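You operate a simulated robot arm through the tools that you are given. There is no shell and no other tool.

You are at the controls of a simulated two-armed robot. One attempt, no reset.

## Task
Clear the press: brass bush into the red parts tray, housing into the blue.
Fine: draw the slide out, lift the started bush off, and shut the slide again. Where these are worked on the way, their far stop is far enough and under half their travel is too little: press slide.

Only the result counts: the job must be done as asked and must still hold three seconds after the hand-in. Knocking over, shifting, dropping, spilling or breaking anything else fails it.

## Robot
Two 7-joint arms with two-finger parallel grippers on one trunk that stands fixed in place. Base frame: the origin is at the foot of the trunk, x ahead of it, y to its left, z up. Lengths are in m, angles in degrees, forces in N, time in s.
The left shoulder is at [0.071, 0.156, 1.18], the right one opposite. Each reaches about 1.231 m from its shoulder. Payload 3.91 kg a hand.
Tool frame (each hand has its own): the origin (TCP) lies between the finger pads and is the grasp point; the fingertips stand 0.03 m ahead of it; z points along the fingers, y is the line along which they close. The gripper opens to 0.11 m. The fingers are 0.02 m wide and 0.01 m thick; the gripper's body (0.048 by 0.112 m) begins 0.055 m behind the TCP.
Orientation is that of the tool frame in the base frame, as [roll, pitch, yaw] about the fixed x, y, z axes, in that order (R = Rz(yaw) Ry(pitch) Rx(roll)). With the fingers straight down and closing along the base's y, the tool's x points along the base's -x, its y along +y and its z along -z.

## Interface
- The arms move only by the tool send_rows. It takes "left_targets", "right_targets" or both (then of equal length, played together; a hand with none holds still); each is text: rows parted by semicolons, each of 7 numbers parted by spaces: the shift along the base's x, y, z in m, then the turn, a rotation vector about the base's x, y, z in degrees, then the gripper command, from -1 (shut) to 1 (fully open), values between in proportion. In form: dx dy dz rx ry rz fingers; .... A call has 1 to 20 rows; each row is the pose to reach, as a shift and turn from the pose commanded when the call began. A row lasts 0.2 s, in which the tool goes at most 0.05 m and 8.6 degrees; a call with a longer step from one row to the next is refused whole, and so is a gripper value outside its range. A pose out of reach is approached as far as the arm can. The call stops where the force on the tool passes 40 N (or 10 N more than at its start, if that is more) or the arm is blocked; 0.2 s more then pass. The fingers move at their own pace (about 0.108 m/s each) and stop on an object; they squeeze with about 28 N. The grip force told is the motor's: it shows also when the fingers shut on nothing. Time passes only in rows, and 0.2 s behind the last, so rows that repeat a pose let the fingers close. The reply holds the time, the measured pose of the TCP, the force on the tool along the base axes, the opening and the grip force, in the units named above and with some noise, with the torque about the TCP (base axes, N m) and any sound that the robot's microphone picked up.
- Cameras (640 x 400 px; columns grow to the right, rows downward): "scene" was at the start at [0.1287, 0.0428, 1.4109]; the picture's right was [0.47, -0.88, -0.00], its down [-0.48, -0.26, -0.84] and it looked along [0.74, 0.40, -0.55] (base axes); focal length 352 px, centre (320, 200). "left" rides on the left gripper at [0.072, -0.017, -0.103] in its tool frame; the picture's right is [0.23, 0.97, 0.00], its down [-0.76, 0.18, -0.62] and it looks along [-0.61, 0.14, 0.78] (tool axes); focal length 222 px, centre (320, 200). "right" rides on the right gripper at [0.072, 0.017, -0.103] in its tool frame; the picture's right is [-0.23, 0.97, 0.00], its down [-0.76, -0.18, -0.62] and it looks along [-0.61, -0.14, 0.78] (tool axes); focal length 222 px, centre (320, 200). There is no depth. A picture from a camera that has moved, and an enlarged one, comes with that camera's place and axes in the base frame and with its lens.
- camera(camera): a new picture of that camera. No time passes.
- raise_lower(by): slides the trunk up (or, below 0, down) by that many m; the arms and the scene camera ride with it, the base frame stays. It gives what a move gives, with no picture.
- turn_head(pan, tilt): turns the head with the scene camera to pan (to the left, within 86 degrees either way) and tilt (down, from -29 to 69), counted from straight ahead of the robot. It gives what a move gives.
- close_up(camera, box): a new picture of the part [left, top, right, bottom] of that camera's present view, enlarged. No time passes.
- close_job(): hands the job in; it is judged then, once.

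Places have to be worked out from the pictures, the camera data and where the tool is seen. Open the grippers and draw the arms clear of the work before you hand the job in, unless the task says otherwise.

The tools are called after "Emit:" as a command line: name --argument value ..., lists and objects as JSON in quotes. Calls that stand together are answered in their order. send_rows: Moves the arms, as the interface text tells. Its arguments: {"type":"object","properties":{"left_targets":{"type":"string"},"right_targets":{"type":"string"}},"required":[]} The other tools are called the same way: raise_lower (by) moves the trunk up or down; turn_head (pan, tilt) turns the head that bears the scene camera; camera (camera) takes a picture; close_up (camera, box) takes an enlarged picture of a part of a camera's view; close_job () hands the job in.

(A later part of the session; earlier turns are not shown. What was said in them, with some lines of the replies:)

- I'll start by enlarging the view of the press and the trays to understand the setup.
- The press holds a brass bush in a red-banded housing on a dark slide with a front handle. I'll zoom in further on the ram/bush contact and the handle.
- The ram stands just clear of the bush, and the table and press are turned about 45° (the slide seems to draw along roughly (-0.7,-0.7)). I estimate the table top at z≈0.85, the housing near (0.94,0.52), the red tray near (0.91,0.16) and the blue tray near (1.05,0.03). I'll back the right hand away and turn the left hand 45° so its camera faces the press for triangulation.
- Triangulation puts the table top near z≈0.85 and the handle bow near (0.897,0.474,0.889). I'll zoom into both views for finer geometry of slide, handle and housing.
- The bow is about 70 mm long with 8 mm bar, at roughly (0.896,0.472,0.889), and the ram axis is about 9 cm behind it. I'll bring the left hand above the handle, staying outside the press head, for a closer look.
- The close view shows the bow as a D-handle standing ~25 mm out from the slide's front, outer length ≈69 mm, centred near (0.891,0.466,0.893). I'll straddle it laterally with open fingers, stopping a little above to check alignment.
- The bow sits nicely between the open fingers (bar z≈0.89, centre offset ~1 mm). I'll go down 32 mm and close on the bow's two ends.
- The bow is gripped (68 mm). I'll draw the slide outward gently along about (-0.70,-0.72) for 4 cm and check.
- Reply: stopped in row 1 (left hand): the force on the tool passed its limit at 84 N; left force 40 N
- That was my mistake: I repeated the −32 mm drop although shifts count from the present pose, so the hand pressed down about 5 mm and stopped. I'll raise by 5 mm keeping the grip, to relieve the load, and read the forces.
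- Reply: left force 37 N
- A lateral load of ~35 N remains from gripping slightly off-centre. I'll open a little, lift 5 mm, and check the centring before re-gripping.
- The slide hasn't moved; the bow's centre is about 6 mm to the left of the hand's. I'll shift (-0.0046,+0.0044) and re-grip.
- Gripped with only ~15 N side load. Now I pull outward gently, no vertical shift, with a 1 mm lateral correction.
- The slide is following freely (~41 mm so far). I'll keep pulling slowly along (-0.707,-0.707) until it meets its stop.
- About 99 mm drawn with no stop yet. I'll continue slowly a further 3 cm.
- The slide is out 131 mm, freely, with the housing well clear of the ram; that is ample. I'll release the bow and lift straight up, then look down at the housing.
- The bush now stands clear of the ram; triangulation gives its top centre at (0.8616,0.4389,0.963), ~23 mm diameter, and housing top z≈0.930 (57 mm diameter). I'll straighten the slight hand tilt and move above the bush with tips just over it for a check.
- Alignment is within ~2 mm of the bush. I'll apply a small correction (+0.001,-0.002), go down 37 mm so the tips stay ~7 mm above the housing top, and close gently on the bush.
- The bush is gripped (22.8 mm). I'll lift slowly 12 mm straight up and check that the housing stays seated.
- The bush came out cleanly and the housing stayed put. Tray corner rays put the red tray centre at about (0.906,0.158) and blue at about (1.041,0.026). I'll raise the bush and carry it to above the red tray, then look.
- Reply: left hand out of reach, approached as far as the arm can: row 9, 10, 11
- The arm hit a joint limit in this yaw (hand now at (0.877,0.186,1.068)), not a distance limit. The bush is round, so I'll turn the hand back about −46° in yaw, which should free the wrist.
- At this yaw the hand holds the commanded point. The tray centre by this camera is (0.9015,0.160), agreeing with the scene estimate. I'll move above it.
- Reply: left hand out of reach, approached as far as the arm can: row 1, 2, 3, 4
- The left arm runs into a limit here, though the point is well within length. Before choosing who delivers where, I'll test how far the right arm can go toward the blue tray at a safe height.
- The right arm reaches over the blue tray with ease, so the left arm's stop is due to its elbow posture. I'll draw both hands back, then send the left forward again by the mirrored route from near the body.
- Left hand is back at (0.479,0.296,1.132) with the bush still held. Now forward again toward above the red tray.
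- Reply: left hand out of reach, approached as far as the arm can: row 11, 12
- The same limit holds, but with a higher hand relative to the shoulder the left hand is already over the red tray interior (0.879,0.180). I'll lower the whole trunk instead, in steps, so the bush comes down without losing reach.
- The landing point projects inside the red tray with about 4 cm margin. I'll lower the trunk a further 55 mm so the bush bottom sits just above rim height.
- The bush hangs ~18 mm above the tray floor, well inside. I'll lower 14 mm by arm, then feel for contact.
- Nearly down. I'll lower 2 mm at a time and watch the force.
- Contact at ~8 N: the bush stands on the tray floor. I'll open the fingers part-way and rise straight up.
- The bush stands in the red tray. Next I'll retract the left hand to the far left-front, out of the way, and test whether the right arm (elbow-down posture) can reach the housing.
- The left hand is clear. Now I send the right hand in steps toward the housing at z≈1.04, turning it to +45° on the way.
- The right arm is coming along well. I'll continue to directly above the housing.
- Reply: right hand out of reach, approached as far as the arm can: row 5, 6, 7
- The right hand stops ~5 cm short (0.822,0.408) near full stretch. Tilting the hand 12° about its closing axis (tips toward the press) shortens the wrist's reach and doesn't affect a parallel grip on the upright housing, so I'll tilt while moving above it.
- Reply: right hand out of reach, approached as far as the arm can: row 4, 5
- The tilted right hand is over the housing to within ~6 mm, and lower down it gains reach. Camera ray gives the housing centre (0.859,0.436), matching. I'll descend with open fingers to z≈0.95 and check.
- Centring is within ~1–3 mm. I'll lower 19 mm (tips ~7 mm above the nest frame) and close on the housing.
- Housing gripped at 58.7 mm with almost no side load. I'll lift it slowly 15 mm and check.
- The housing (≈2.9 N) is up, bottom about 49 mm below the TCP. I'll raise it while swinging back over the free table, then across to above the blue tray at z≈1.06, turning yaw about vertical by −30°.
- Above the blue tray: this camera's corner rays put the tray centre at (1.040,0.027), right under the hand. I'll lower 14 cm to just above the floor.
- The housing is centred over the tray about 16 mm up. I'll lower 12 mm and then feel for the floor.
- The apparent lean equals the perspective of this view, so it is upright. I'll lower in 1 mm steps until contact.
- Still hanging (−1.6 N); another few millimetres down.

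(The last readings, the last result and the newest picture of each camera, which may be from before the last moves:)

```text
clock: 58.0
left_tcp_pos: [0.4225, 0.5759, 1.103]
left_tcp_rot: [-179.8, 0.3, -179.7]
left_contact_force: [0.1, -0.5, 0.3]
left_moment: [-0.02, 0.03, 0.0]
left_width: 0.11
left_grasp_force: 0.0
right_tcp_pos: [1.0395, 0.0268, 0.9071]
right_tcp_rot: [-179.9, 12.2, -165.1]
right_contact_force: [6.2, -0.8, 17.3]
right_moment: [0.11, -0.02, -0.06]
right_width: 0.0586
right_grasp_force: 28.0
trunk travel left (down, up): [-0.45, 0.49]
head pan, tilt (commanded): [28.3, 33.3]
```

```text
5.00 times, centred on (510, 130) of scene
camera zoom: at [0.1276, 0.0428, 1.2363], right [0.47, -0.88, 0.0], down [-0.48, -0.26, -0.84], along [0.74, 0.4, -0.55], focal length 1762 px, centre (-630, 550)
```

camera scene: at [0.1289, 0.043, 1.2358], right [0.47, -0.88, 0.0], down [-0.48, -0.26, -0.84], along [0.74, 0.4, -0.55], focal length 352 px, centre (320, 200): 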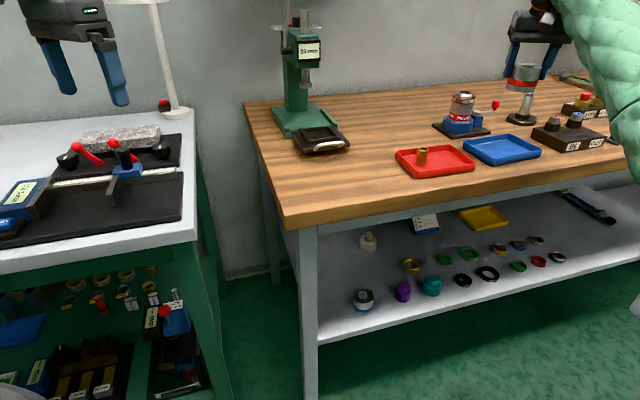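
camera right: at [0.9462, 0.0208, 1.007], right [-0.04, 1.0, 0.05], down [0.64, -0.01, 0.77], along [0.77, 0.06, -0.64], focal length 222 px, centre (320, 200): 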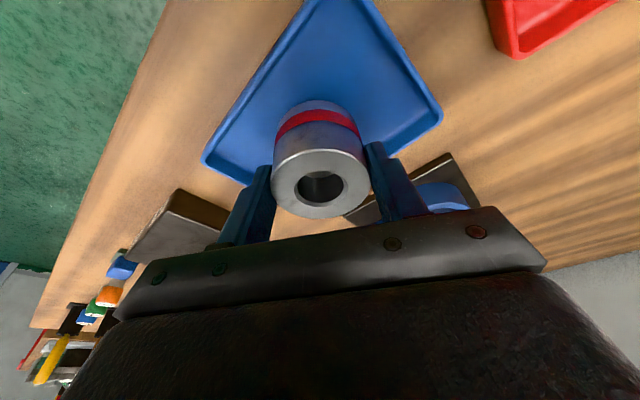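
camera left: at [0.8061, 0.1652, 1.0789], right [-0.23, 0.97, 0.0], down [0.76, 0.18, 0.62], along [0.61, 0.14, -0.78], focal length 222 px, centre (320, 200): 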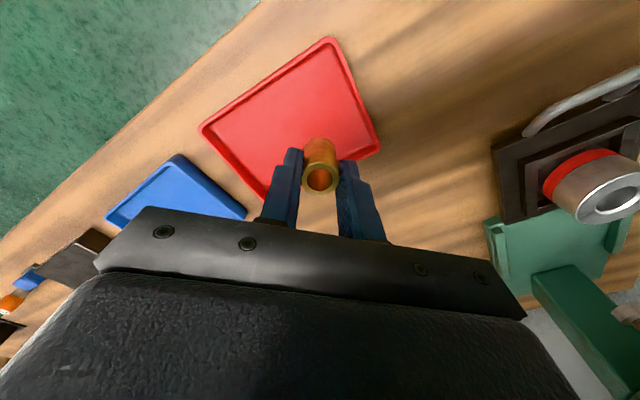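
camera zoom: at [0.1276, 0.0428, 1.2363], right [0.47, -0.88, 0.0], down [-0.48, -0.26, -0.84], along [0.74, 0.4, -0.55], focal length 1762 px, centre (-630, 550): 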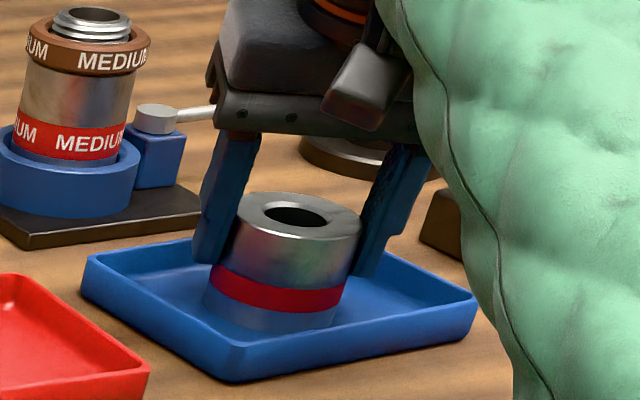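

The housing sits on the tray floor (17 N). I'll ease up 2 mm, open the fingers, and withdraw along the tool's own tilted axis upward.

Emit:
send_rows --right_targets "0 0 0.002 0 0 0 -1;0 0 0.002 0 0 0 0.2;0 0 0.002 0 0 0 0.5;0 0 0.002 0 0 0 0.5"

Emit:
close_up --camera "scene" --box '[470, 90, 550, 170]'

Emit:
camera --camera "right"

```text
clock: 59.0
left_tcp_pos: [0.4248, 0.5758, 1.103]
left_tcp_rot: [-179.8, 0.2, -179.7]
left_contact_force: [-0.1, -0.1, 0.3]
left_moment: [0.01, 0.0, -0.04]
left_width: 0.11
left_grasp_force: 0.1
right_tcp_pos: [1.0399, 0.0276, 0.9044]
right_tcp_rot: [180.0, 12.0, -165.1]
right_contact_force: [0.1, 0.0, 0.2]
right_moment: [0.0, 0.0, 0.05]
right_width: 0.0826
right_grasp_force: 0.0
trunk travel left (down, up): [-0.45, 0.49]
head pan, tilt (commanded): [28.3, 33.3]
```

```text
5.00 times, centred on (510, 130) of scene
camera zoom: at [0.1284, 0.0429, 1.2359], right [0.47, -0.88, 0.0], down [-0.48, -0.26, -0.84], along [0.74, 0.4, -0.55], focal length 1762 px, centre (-630, 550)
```

zoom: 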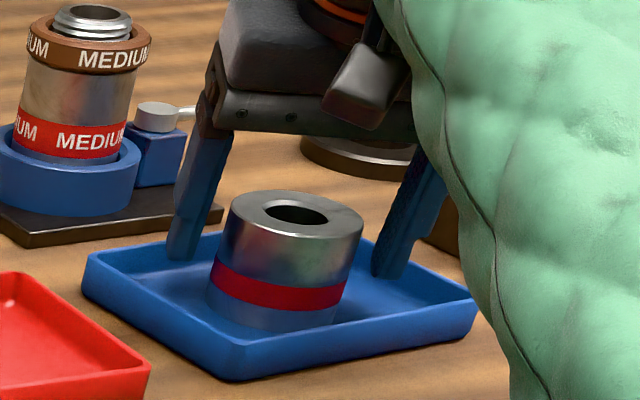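

```text
taken
camera right: at [0.9456, 0.0205, 0.9911], right [-0.04, 1.0, 0.05], down [0.64, -0.01, 0.77], along [0.77, 0.06, -0.64], focal length 222 px, centre (320, 200)
```

right: 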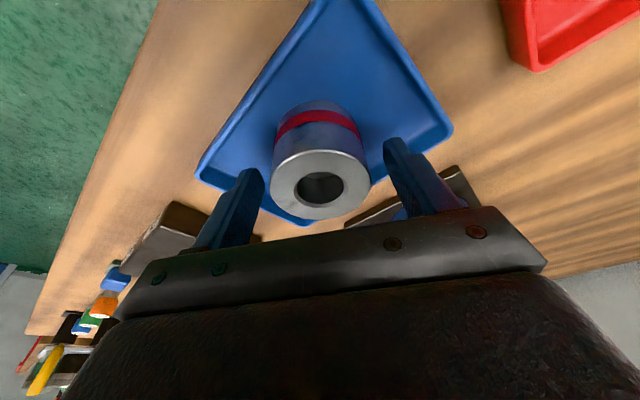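

The housing stands free and upright in the blue tray. I'll raise the right hand straight up and retract it to its earlier parking spot.

Emit:
send_rows --right_targets "0 0 0.03 0 0 0 0.5;0 0 0.065 0 0 0 0.5;0 0 0.1 0 0 0 0.5;0 0 0.13 0 0 0 0.5;-0.035 -0.02 0.13 0 0 0 0.5;-0.07 -0.04 0.13 0 0 0 0.5;-0.11 -0.063 0.13 0 0 0 0.5;-0.15 -0.086 0.13 0 0 0 0.5;-0.19 -0.109 0.13 0 0 0 0.5;-0.23 -0.132 0.13 0 0 0 0.5;-0.27 -0.155 0.13 0 0 0 0.5;-0.31 -0.178 0.13 0 0 0 0.5;-0.35 -0.201 0.13 0 0 0 0.5;-0.39 -0.224 0.13 0 0 0 0.5;-0.43 -0.247 0.13 0 0 0 0.5;-0.47 -0.27 0.13 0 0 0 0.5;-0.51 -0.293 0.13 0 0 0 0.5;-0.55 -0.316 0.13 0 0 0 0.5"

Emit:
camera --camera "scene"

```text
clock: 62.8
left_tcp_pos: [0.4223, 0.5759, 1.1044]
left_tcp_rot: [180.0, 0.2, -179.6]
left_contact_force: [-0.2, -0.4, 0.7]
left_moment: [0.01, -0.05, -0.02]
left_width: 0.1099
left_grasp_force: 0.1
right_tcp_pos: [0.4884, -0.2887, 1.0357]
right_tcp_rot: [180.0, 11.9, -164.9]
right_contact_force: [0.1, -0.4, -0.1]
right_moment: [-0.02, 0.0, 0.04]
right_width: 0.0825
right_grasp_force: 0.0
trunk travel left (down, up): [-0.45, 0.49]
head pan, tilt (commanded): [28.3, 33.3]
```

```text
taken
camera scene: at [0.1272, 0.0423, 1.2361], right [0.48, -0.88, 0.0], down [-0.48, -0.26, -0.84], along [0.74, 0.4, -0.55], focal length 352 px, centre (320, 200)
```

scene: 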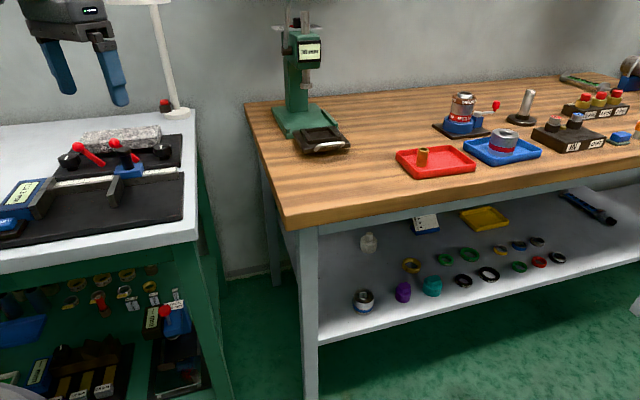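

Both parts are in their trays and undisturbed. Now to shut the slide: I'll first bring the trunk back up to its original height, where the left arm worked the handle well.

Emit:
raise_lower --by 0.175

Emit:
camera --camera "scene"

```text
clock: 64.8
left_tcp_pos: [0.4242, 0.5743, 1.2769]
left_tcp_rot: [-179.8, 0.1, -179.7]
left_contact_force: [0.7, -0.5, 0.0]
left_moment: [-0.01, -0.03, -0.01]
left_width: 0.1101
left_grasp_force: 0.2
right_tcp_pos: [0.4889, -0.2892, 1.2102]
right_tcp_rot: [-179.9, 11.9, -165.0]
right_contact_force: [0.2, 0.0, 0.2]
right_moment: [-0.01, -0.01, 0.06]
right_width: 0.0823
right_grasp_force: 0.1
trunk travel left (down, up): [-0.625, 0.315]
head pan, tilt (commanded): [28.3, 33.3]
```

```text
taken
camera scene: at [0.1286, 0.0427, 1.4108], right [0.47, -0.88, 0.0], down [-0.48, -0.26, -0.84], along [0.74, 0.4, -0.55], focal length 352 px, centre (320, 200)
```

scene: 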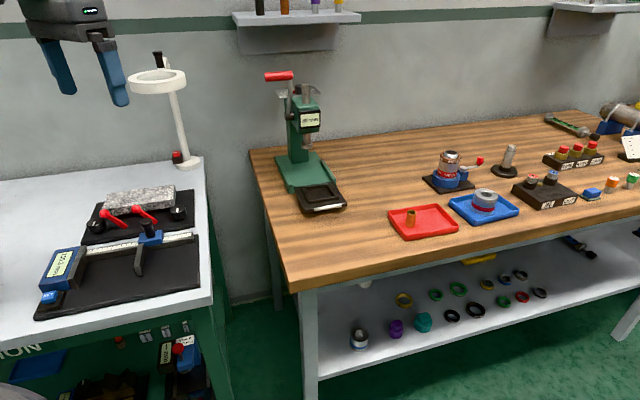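

Everything looks fine. I'll bring the left hand to above the drawn-out handle (around (0.79,0.366)), turning back to 46° yaw.

Emit:
send_rows --left_targets "0.0305 -0.0173 -0.0189 0 0 3.83 1;0.061 -0.0347 -0.0378 0 0 7.67 1;0.0915 -0.052 -0.0567 0 0 11.5 1;0.122 -0.0693 -0.0757 0 0 15.33 1;0.1525 -0.0867 -0.0946 0 0 19.17 1;0.183 -0.104 -0.1135 0 0 23 1;0.2135 -0.1213 -0.1324 0 0 26.83 1;0.244 -0.1387 -0.1513 0 0 30.67 1;0.2745 -0.156 -0.1702 0 0 34.5 1;0.305 -0.1733 -0.1892 0 0 38.33 1;0.3355 -0.1907 -0.2081 0 0 42.17 1;0.366 -0.208 -0.227 0 0 46 1;0.366 -0.208 -0.227 0 0 46 1"

Emit:
camera --camera "left"

Emit:
close_up --camera "scene" --box '[250, 100, 370, 220]'

```text
clock: 67.6
left_tcp_pos: [0.7896, 0.3679, 1.0527]
left_tcp_rot: [-179.8, 0.1, -133.6]
left_contact_force: [-0.6, -0.4, 0.7]
left_moment: [-0.02, 0.0, 0.01]
left_width: 0.1098
left_grasp_force: 0.0
right_tcp_pos: [0.4875, -0.2887, 1.2125]
right_tcp_rot: [-179.9, 12.0, -165.0]
right_contact_force: [0.2, 0.4, 0.4]
right_moment: [-0.05, -0.05, -0.02]
right_width: 0.0827
right_grasp_force: 0.0
trunk travel left (down, up): [-0.625, 0.315]
head pan, tilt (commanded): [28.3, 33.3]
```

```text
taken
camera left: at [0.751, 0.3052, 1.1558], right [-0.86, 0.51, 0.0], down [0.39, 0.67, 0.62], along [0.32, 0.54, -0.78], focal length 222 px, centre (320, 200)
```

left: 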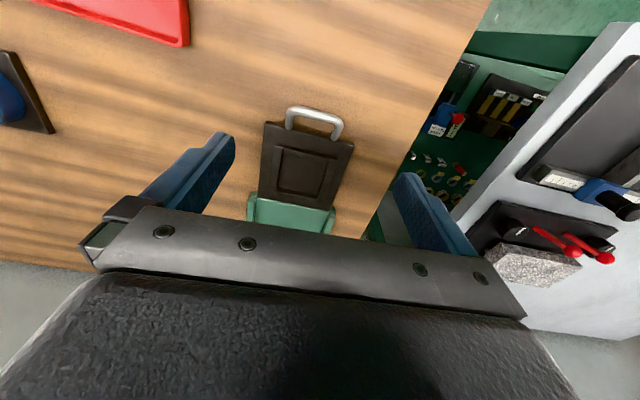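

```text
3.33 times, centred on (310, 160) of scene
camera zoom: at [0.1272, 0.0431, 1.4111], right [0.47, -0.88, 0.0], down [-0.48, -0.26, -0.84], along [0.74, 0.4, -0.55], focal length 1174 px, centre (353, 333)
```

zoom: 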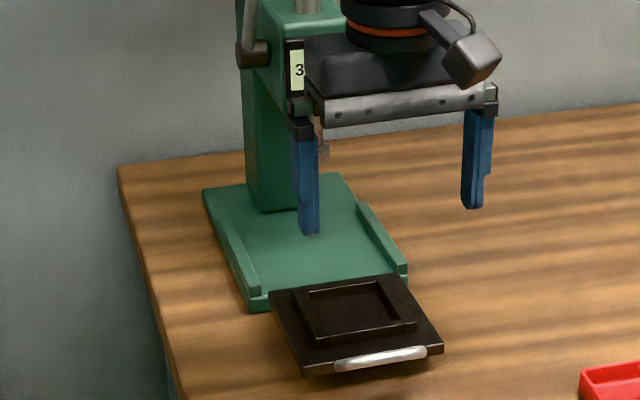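

The bar is at (0.799,0.374), where I left it. I'll align and descend to just above it.

Emit:
send_rows --left_targets "0.0083 0.0062 -0.03 0 0 0 1;0.0083 0.0062 -0.07 0 0 0 1;0.0083 0.0062 -0.1 0 0 0 1;0.0083 0.0062 -0.117 0 0 0 1;0.0083 0.0062 -0.117 0 0 0 1"

Emit:
close_up --camera "left" --box '[180, 80, 460, 240]'

```text
clock: 68.8
left_tcp_pos: [0.7964, 0.3735, 0.9344]
left_tcp_rot: [-179.8, 0.0, -133.7]
left_contact_force: [0.5, -0.4, 1.0]
left_moment: [-0.01, 0.0, 0.03]
left_width: 0.1101
left_grasp_force: 0.1
right_tcp_pos: [0.4887, -0.2879, 1.2094]
right_tcp_rot: [-180.0, 12.0, -165.0]
right_contact_force: [0.0, 0.4, -0.6]
right_moment: [0.0, -0.02, -0.02]
right_width: 0.0825
right_grasp_force: 0.1
trunk travel left (down, up): [-0.625, 0.315]
head pan, tilt (commanded): [28.3, 33.3]
```

```text
2.29 times, centred on (320, 160) of left
camera zoom: at [0.7594, 0.3105, 1.0382], right [-0.86, 0.51, 0.0], down [0.4, 0.67, 0.62], along [0.32, 0.54, -0.78], focal length 508 px, centre (320, 291)
```

zoom: 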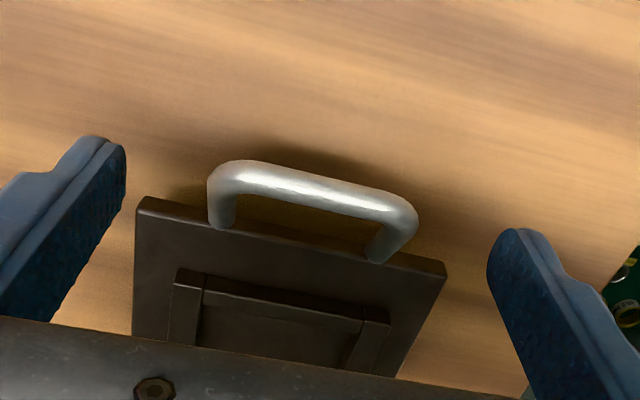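

The view matches the earlier good alignment. I'll lower 32 mm and close on the bow ends.

Emit:
send_rows --left_targets "0.001 -0.001 -0.016 0 0 0 1;0.001 -0.001 -0.032 0 0 0 1;0.001 -0.001 -0.032 0 0 0 -1;0.001 -0.001 -0.032 0 0 0 -1;0.001 -0.001 -0.032 0 0 0 -1"

Emit:
close_up --camera "left" --box '[180, 80, 460, 240]'

```text
clock: 70.0
left_tcp_pos: [0.7972, 0.3722, 0.9021]
left_tcp_rot: [-179.8, 0.2, -133.5]
left_contact_force: [-10.1, 10.8, -2.6]
left_moment: [0.79, -0.63, 0.12]
left_width: 0.0683
left_grasp_force: 45.4
right_tcp_pos: [0.4871, -0.2867, 1.2101]
right_tcp_rot: [-179.9, 12.0, -165.0]
right_contact_force: [-0.2, 0.5, 0.8]
right_moment: [0.0, -0.03, -0.02]
right_width: 0.0825
right_grasp_force: 0.0
trunk travel left (down, up): [-0.625, 0.315]
head pan, tilt (commanded): [28.3, 33.3]
```

```text
2.29 times, centred on (320, 160) of left
camera zoom: at [0.7597, 0.3109, 1.0054], right [-0.86, 0.51, 0.0], down [0.39, 0.67, 0.62], along [0.32, 0.54, -0.78], focal length 508 px, centre (320, 291)
```

zoom: 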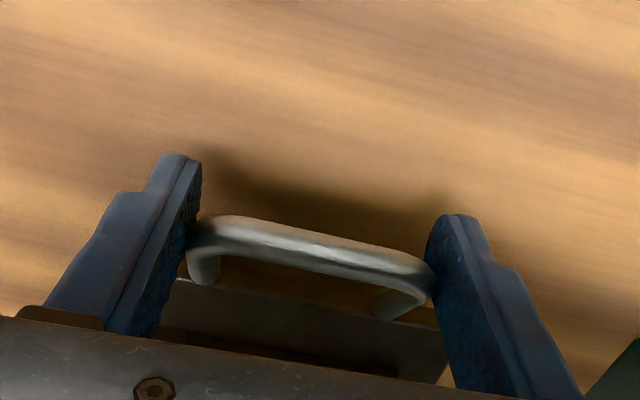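

Gripped, with ~15 N side load which I'll ease by 1 mm. Now pushing the slide back in along (0.707,0.704) for about 12 cm.

Emit:
send_rows --left_targets "0.0045 0.0065 0 0 0 0 -1;0.01 0.012 0 0 0 0 -1;0.016 0.018 0 0 0 0 -1;0.022 0.0238 0 0 0 0 -1;0.028 0.0298 0 0 0 0 -1;0.034 0.0358 0 0 0 0 -1;0.04 0.0418 0 0 0 0 -1;0.046 0.0477 0 0 0 0 -1;0.052 0.0537 0 0 0 0 -1;0.058 0.0597 0 0 0 0 -1;0.064 0.0656 0 0 0 0 -1;0.07 0.0716 0 0 0 0 -1;0.076 0.0776 0 0 0 0 -1;0.082 0.0835 0 0 0 0 -1;0.086 0.0875 0 0 0 0 -1"

Emit:
close_up --camera "left" --box '[180, 80, 460, 240]'

Emit:
close_up --camera "scene" --box '[250, 100, 350, 210]'

```text
clock: 73.2
left_tcp_pos: [0.8858, 0.4608, 0.9013]
left_tcp_rot: [-179.7, 0.1, -133.6]
left_contact_force: [-7.9, 8.2, -4.8]
left_moment: [-0.06, 0.21, -0.66]
left_width: 0.0681
left_grasp_force: 45.0
right_tcp_pos: [0.4897, -0.2885, 1.2101]
right_tcp_rot: [-180.0, 12.0, -164.9]
right_contact_force: [-1.3, -0.7, 0.1]
right_moment: [0.01, 0.0, 0.0]
right_width: 0.0823
right_grasp_force: 0.0
trunk travel left (down, up): [-0.625, 0.315]
head pan, tilt (commanded): [28.3, 33.3]
```

```text
2.29 times, centred on (320, 160) of left
camera zoom: at [0.8473, 0.3988, 1.0055], right [-0.86, 0.51, 0.0], down [0.39, 0.67, 0.62], along [0.32, 0.54, -0.78], focal length 508 px, centre (320, 291)
```

zoom: 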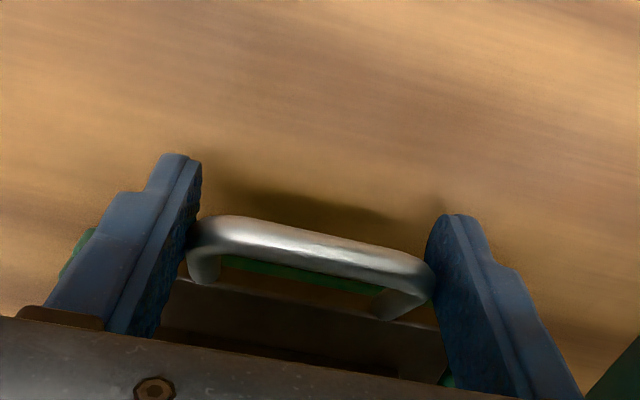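

```text
3.64 times, centred on (300, 155) of scene
camera zoom: at [0.1286, 0.0436, 1.4109], right [0.47, -0.88, 0.0], down [-0.48, -0.26, -0.84], along [0.74, 0.4, -0.55], focal length 1281 px, centre (393, 364)
```

zoom: 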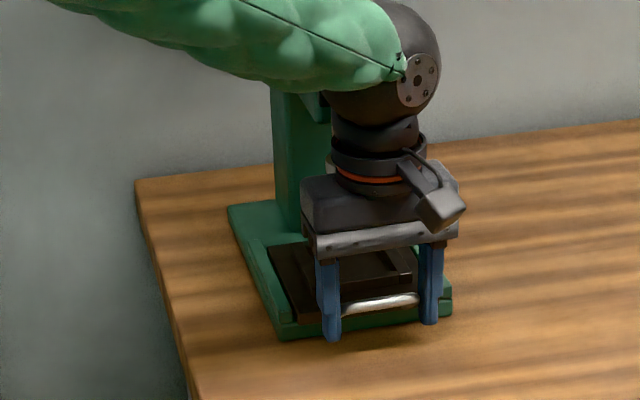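

About 7 mm remain to the original closed position. I'll push on gently in 1.4 mm steps and watch for the stop.

Emit:
send_rows --left_targets "0.001 0.001 0 0 0 0 -1;0.002 0.002 0 0 0 0 -1;0.003 0.003 0 0 0 0 -1;0.004 0.004 0 0 0 0 -1;0.005 0.005 0 0 0 0 -1"

```text
clock: 74.4
left_tcp_pos: [0.8907, 0.4659, 0.9031]
left_tcp_rot: [-179.7, 0.1, -133.7]
left_contact_force: [-12.0, 6.2, -3.0]
left_moment: [0.1, -0.86, 0.17]
left_width: 0.0684
left_grasp_force: 45.6
right_tcp_pos: [0.4874, -0.2886, 1.2106]
right_tcp_rot: [-180.0, 12.0, -165.0]
right_contact_force: [-0.4, -0.6, 0.5]
right_moment: [0.0, 0.02, 0.03]
right_width: 0.0826
right_grasp_force: 0.1
trunk travel left (down, up): [-0.625, 0.315]
head pan, tilt (commanded): [28.3, 33.3]
```

At (0.8907,0.4659), essentially the start position. I'll press a couple of millimetres more to confirm it is against the stop.

Emit:
send_rows --left_targets "0.0007 0.0007 0 0 0 0 -1;0.0014 0.0014 0 0 0 0 -1;0.0021 0.0021 0 0 0 0 -1"

Emit:
close_up --camera "scene" --box '[270, 140, 345, 200]'

```text
clock: 75.2
left_tcp_pos: [0.8892, 0.465, 0.9006]
left_tcp_rot: [-179.9, 0.1, -133.7]
left_contact_force: [-36.4, -11.9, -11.8]
left_moment: [-0.4, 0.3, 0.14]
left_width: 0.0683
left_grasp_force: 45.2
right_tcp_pos: [0.4871, -0.2899, 1.2104]
right_tcp_rot: [-180.0, 12.0, -165.0]
right_contact_force: [0.0, 0.3, -0.9]
right_moment: [0.0, 0.0, 0.02]
right_width: 0.0825
right_grasp_force: 0.1
trunk travel left (down, up): [-0.625, 0.315]
head pan, tilt (commanded): [28.3, 33.3]
```

```text
6.67 times, centred on (308, 170) of scene
camera zoom: at [0.1266, 0.042, 1.4109], right [0.47, -0.88, 0.0], down [-0.48, -0.26, -0.84], along [0.74, 0.4, -0.55], focal length 2349 px, centre (403, 400)
```

zoom: 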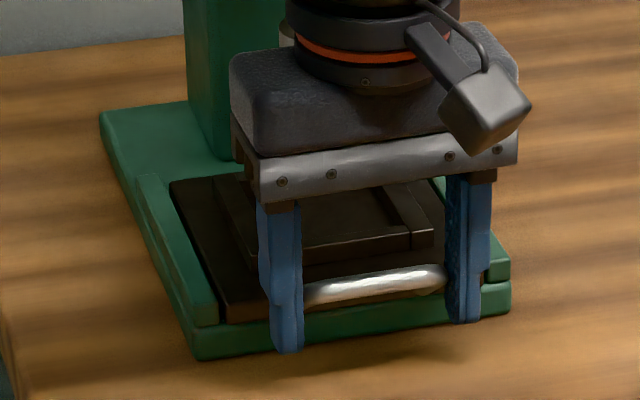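

The force along the slide rose to ~34 N: it is against its closed stop. I'll ease 2 mm back to zero load, open fully, and rise straight up.

Emit:
send_rows --left_targets "-0.0012 -0.0012 0 0 0 0 -1;-0.002 -0.0018 0 0 0 0 -1;-0.002 -0.0018 0 0 0 0 0.5;-0.002 -0.0018 0 0 0 0 1;-0.002 -0.0018 0 0 0 0 1;-0.002 -0.0018 0.03 0 0 0 1;-0.002 -0.0018 0.07 0 0 0 1;-0.002 -0.0018 0.11 0 0 0 1;-0.002 -0.0018 0.14 0 0 0 1"

Emit:
close_up --camera "left" --box '[200, 80, 440, 220]'

Emit:
close_up --camera "scene" --box '[270, 140, 345, 200]'

```text
clock: 77.2
left_tcp_pos: [0.8902, 0.4653, 1.0416]
left_tcp_rot: [-179.8, 0.2, -133.6]
left_contact_force: [0.1, 0.4, 0.2]
left_moment: [0.01, 0.04, 0.0]
left_width: 0.1098
left_grasp_force: 0.2
right_tcp_pos: [0.489, -0.2878, 1.2111]
right_tcp_rot: [180.0, 12.0, -165.0]
right_contact_force: [-0.6, 0.4, 0.8]
right_moment: [-0.02, 0.01, 0.01]
right_width: 0.0824
right_grasp_force: 0.0
trunk travel left (down, up): [-0.625, 0.315]
head pan, tilt (commanded): [28.3, 33.3]
```

```text
2.67 times, centred on (320, 150) of left
camera zoom: at [0.8525, 0.4022, 1.1456], right [-0.86, 0.51, 0.0], down [0.39, 0.67, 0.62], along [0.32, 0.54, -0.78], focal length 592 px, centre (320, 333)
```

zoom: 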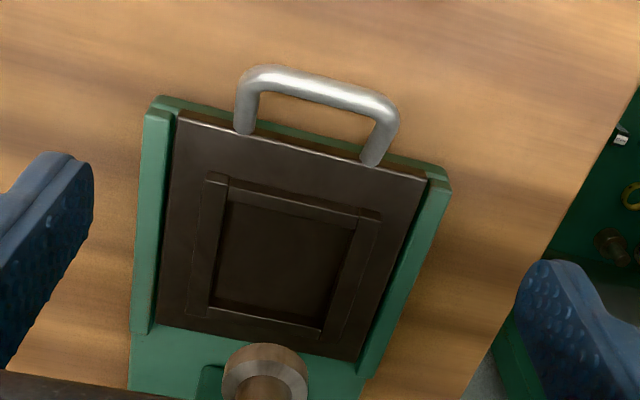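

```text
6.67 times, centred on (308, 170) of scene
camera zoom: at [0.1282, 0.0422, 1.4109], right [0.47, -0.88, 0.0], down [-0.48, -0.26, -0.84], along [0.74, 0.4, -0.55], focal length 2349 px, centre (403, 400)
```

zoom: 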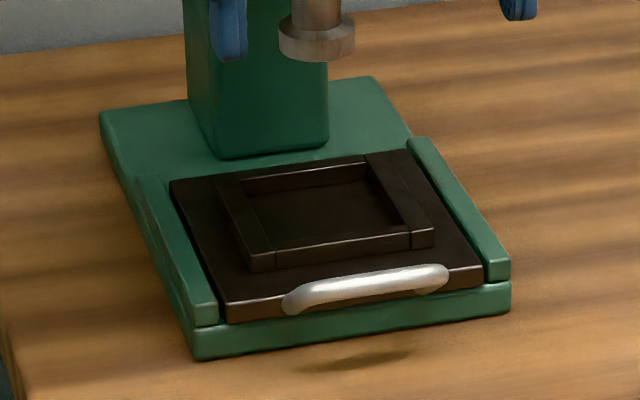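

The slide is shut as at the beginning. I'll withdraw the left hand outward and up, and open the right gripper fully at its parking place.

Emit:
send_rows --left_targets "-0.025 -0.025 0.02 0 0 0 1;-0.055 -0.05 0.04 0 0 0 1;-0.09 -0.07 0.06 0 0 0 1;-0.13 -0.08 0.08 0 0 -5 1;-0.17 -0.085 0.09 0 0 -10 1;-0.21 -0.085 0.1 0 0 -15 1;-0.25 -0.08 0.1 0 0 -20 1;-0.29 -0.07 0.1 0 0 -25 1;-0.33 -0.05 0.1 0 0 -30 1;-0.345 -0.03 0.1 0 0 -35 1" --right_targets "0 0 0 0 0 0 1;0 0 0 0 0 0 1;0 0 0 0 0 0 1;0 0 0 0 0 0 1;0 0 0 0 0 0 1;0 0 0 0 0 0 1;0 0 0 0 0 0 1;0 0 0 0 0 0 1;0 0 0 0 0 0 1;0 0 0 0 0 0 1"

Emit:
camera --camera "scene"

Emit:
close_up --camera "scene" --box '[370, 140, 550, 250]'

Emit:
close_up --camera "scene" --box '[250, 60, 350, 200]'

```text
clock: 79.4
left_tcp_pos: [0.5466, 0.4346, 1.1422]
left_tcp_rot: [-179.8, 0.0, -168.7]
left_contact_force: [0.9, -0.2, 0.2]
left_moment: [-0.01, -0.01, -0.02]
left_width: 0.1103
left_grasp_force: 0.0
right_tcp_pos: [0.4892, -0.2882, 1.2109]
right_tcp_rot: [180.0, 12.0, -165.1]
right_contact_force: [-0.6, 0.8, -0.1]
right_moment: [-0.02, -0.02, 0.0]
right_width: 0.1102
right_grasp_force: 0.0
trunk travel left (down, up): [-0.625, 0.315]
head pan, tilt (commanded): [28.3, 33.3]
```

```text
taken
camera scene: at [0.1287, 0.0433, 1.4109], right [0.47, -0.88, 0.0], down [-0.48, -0.26, -0.84], along [0.74, 0.4, -0.55], focal length 352 px, centre (320, 200)
```

scene: 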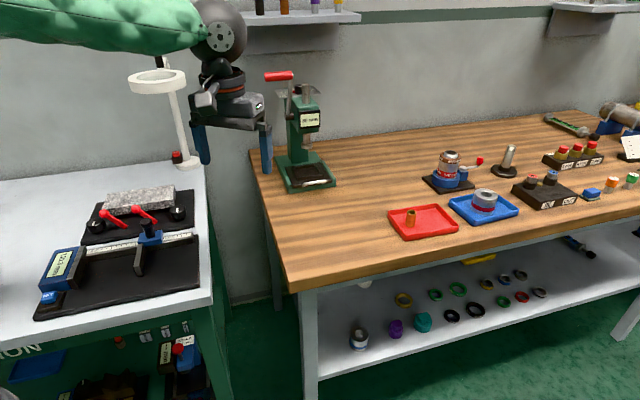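

```text
3.56 times, centred on (460, 195) of scene
camera zoom: at [0.1287, 0.0433, 1.4109], right [0.47, -0.88, 0.0], down [-0.48, -0.26, -0.84], along [0.74, 0.4, -0.55], focal length 1253 px, centre (-178, 218)
```

zoom: 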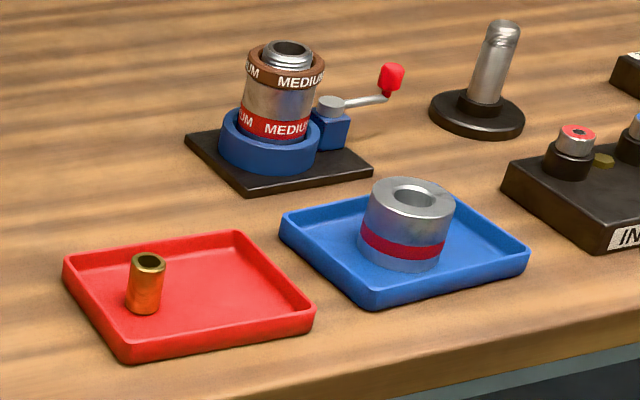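

```text
2.86 times, centred on (300, 130) of scene
camera zoom: at [0.1287, 0.0433, 1.4109], right [0.47, -0.88, 0.0], down [-0.48, -0.26, -0.84], along [0.74, 0.4, -0.55], focal length 1007 px, centre (377, 400)
```

zoom: 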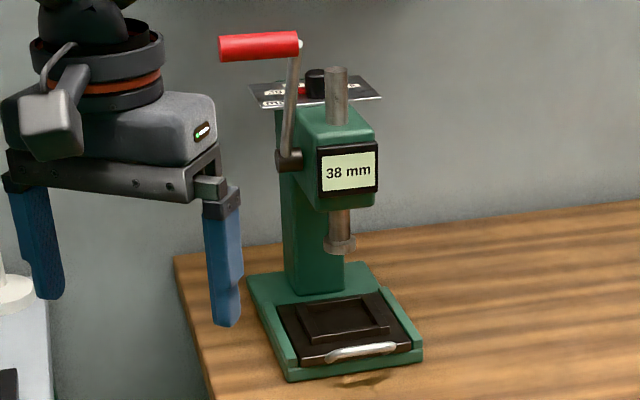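

The bush stands in the red tray and the housing in the blue. The slide is shut, the press unmoved (same pixels as at the start), and both open hands are clear. I'm handing in.

Emit:
close_job

```text
The job is handed in.
```

The press is cleared and the job is handed in. The brass bush stands upright in the red tray and the housing stands upright in the blue tray.

- **Slide:** I drew it out about 131 mm without reaching its far stop. I then pushed it back in until it met the closed stop.
- **Left-hand slip:** Early on I repeated a downward move by mistake, and the left hand pressed on the slide handle with a peak of 84 N before it stopped. The slide hadn't moved, and the press looked unchanged in the final pictures.
- **Change of hands:** The left arm couldn't reach far enough across for the blue tray, so the right hand moved the housing. I lowered the trunk to place the parts and put it back to its starting height before shutting the slide.

Both grippers are open and clear of the work, and nothing else on the table looked moved in the last pictures.
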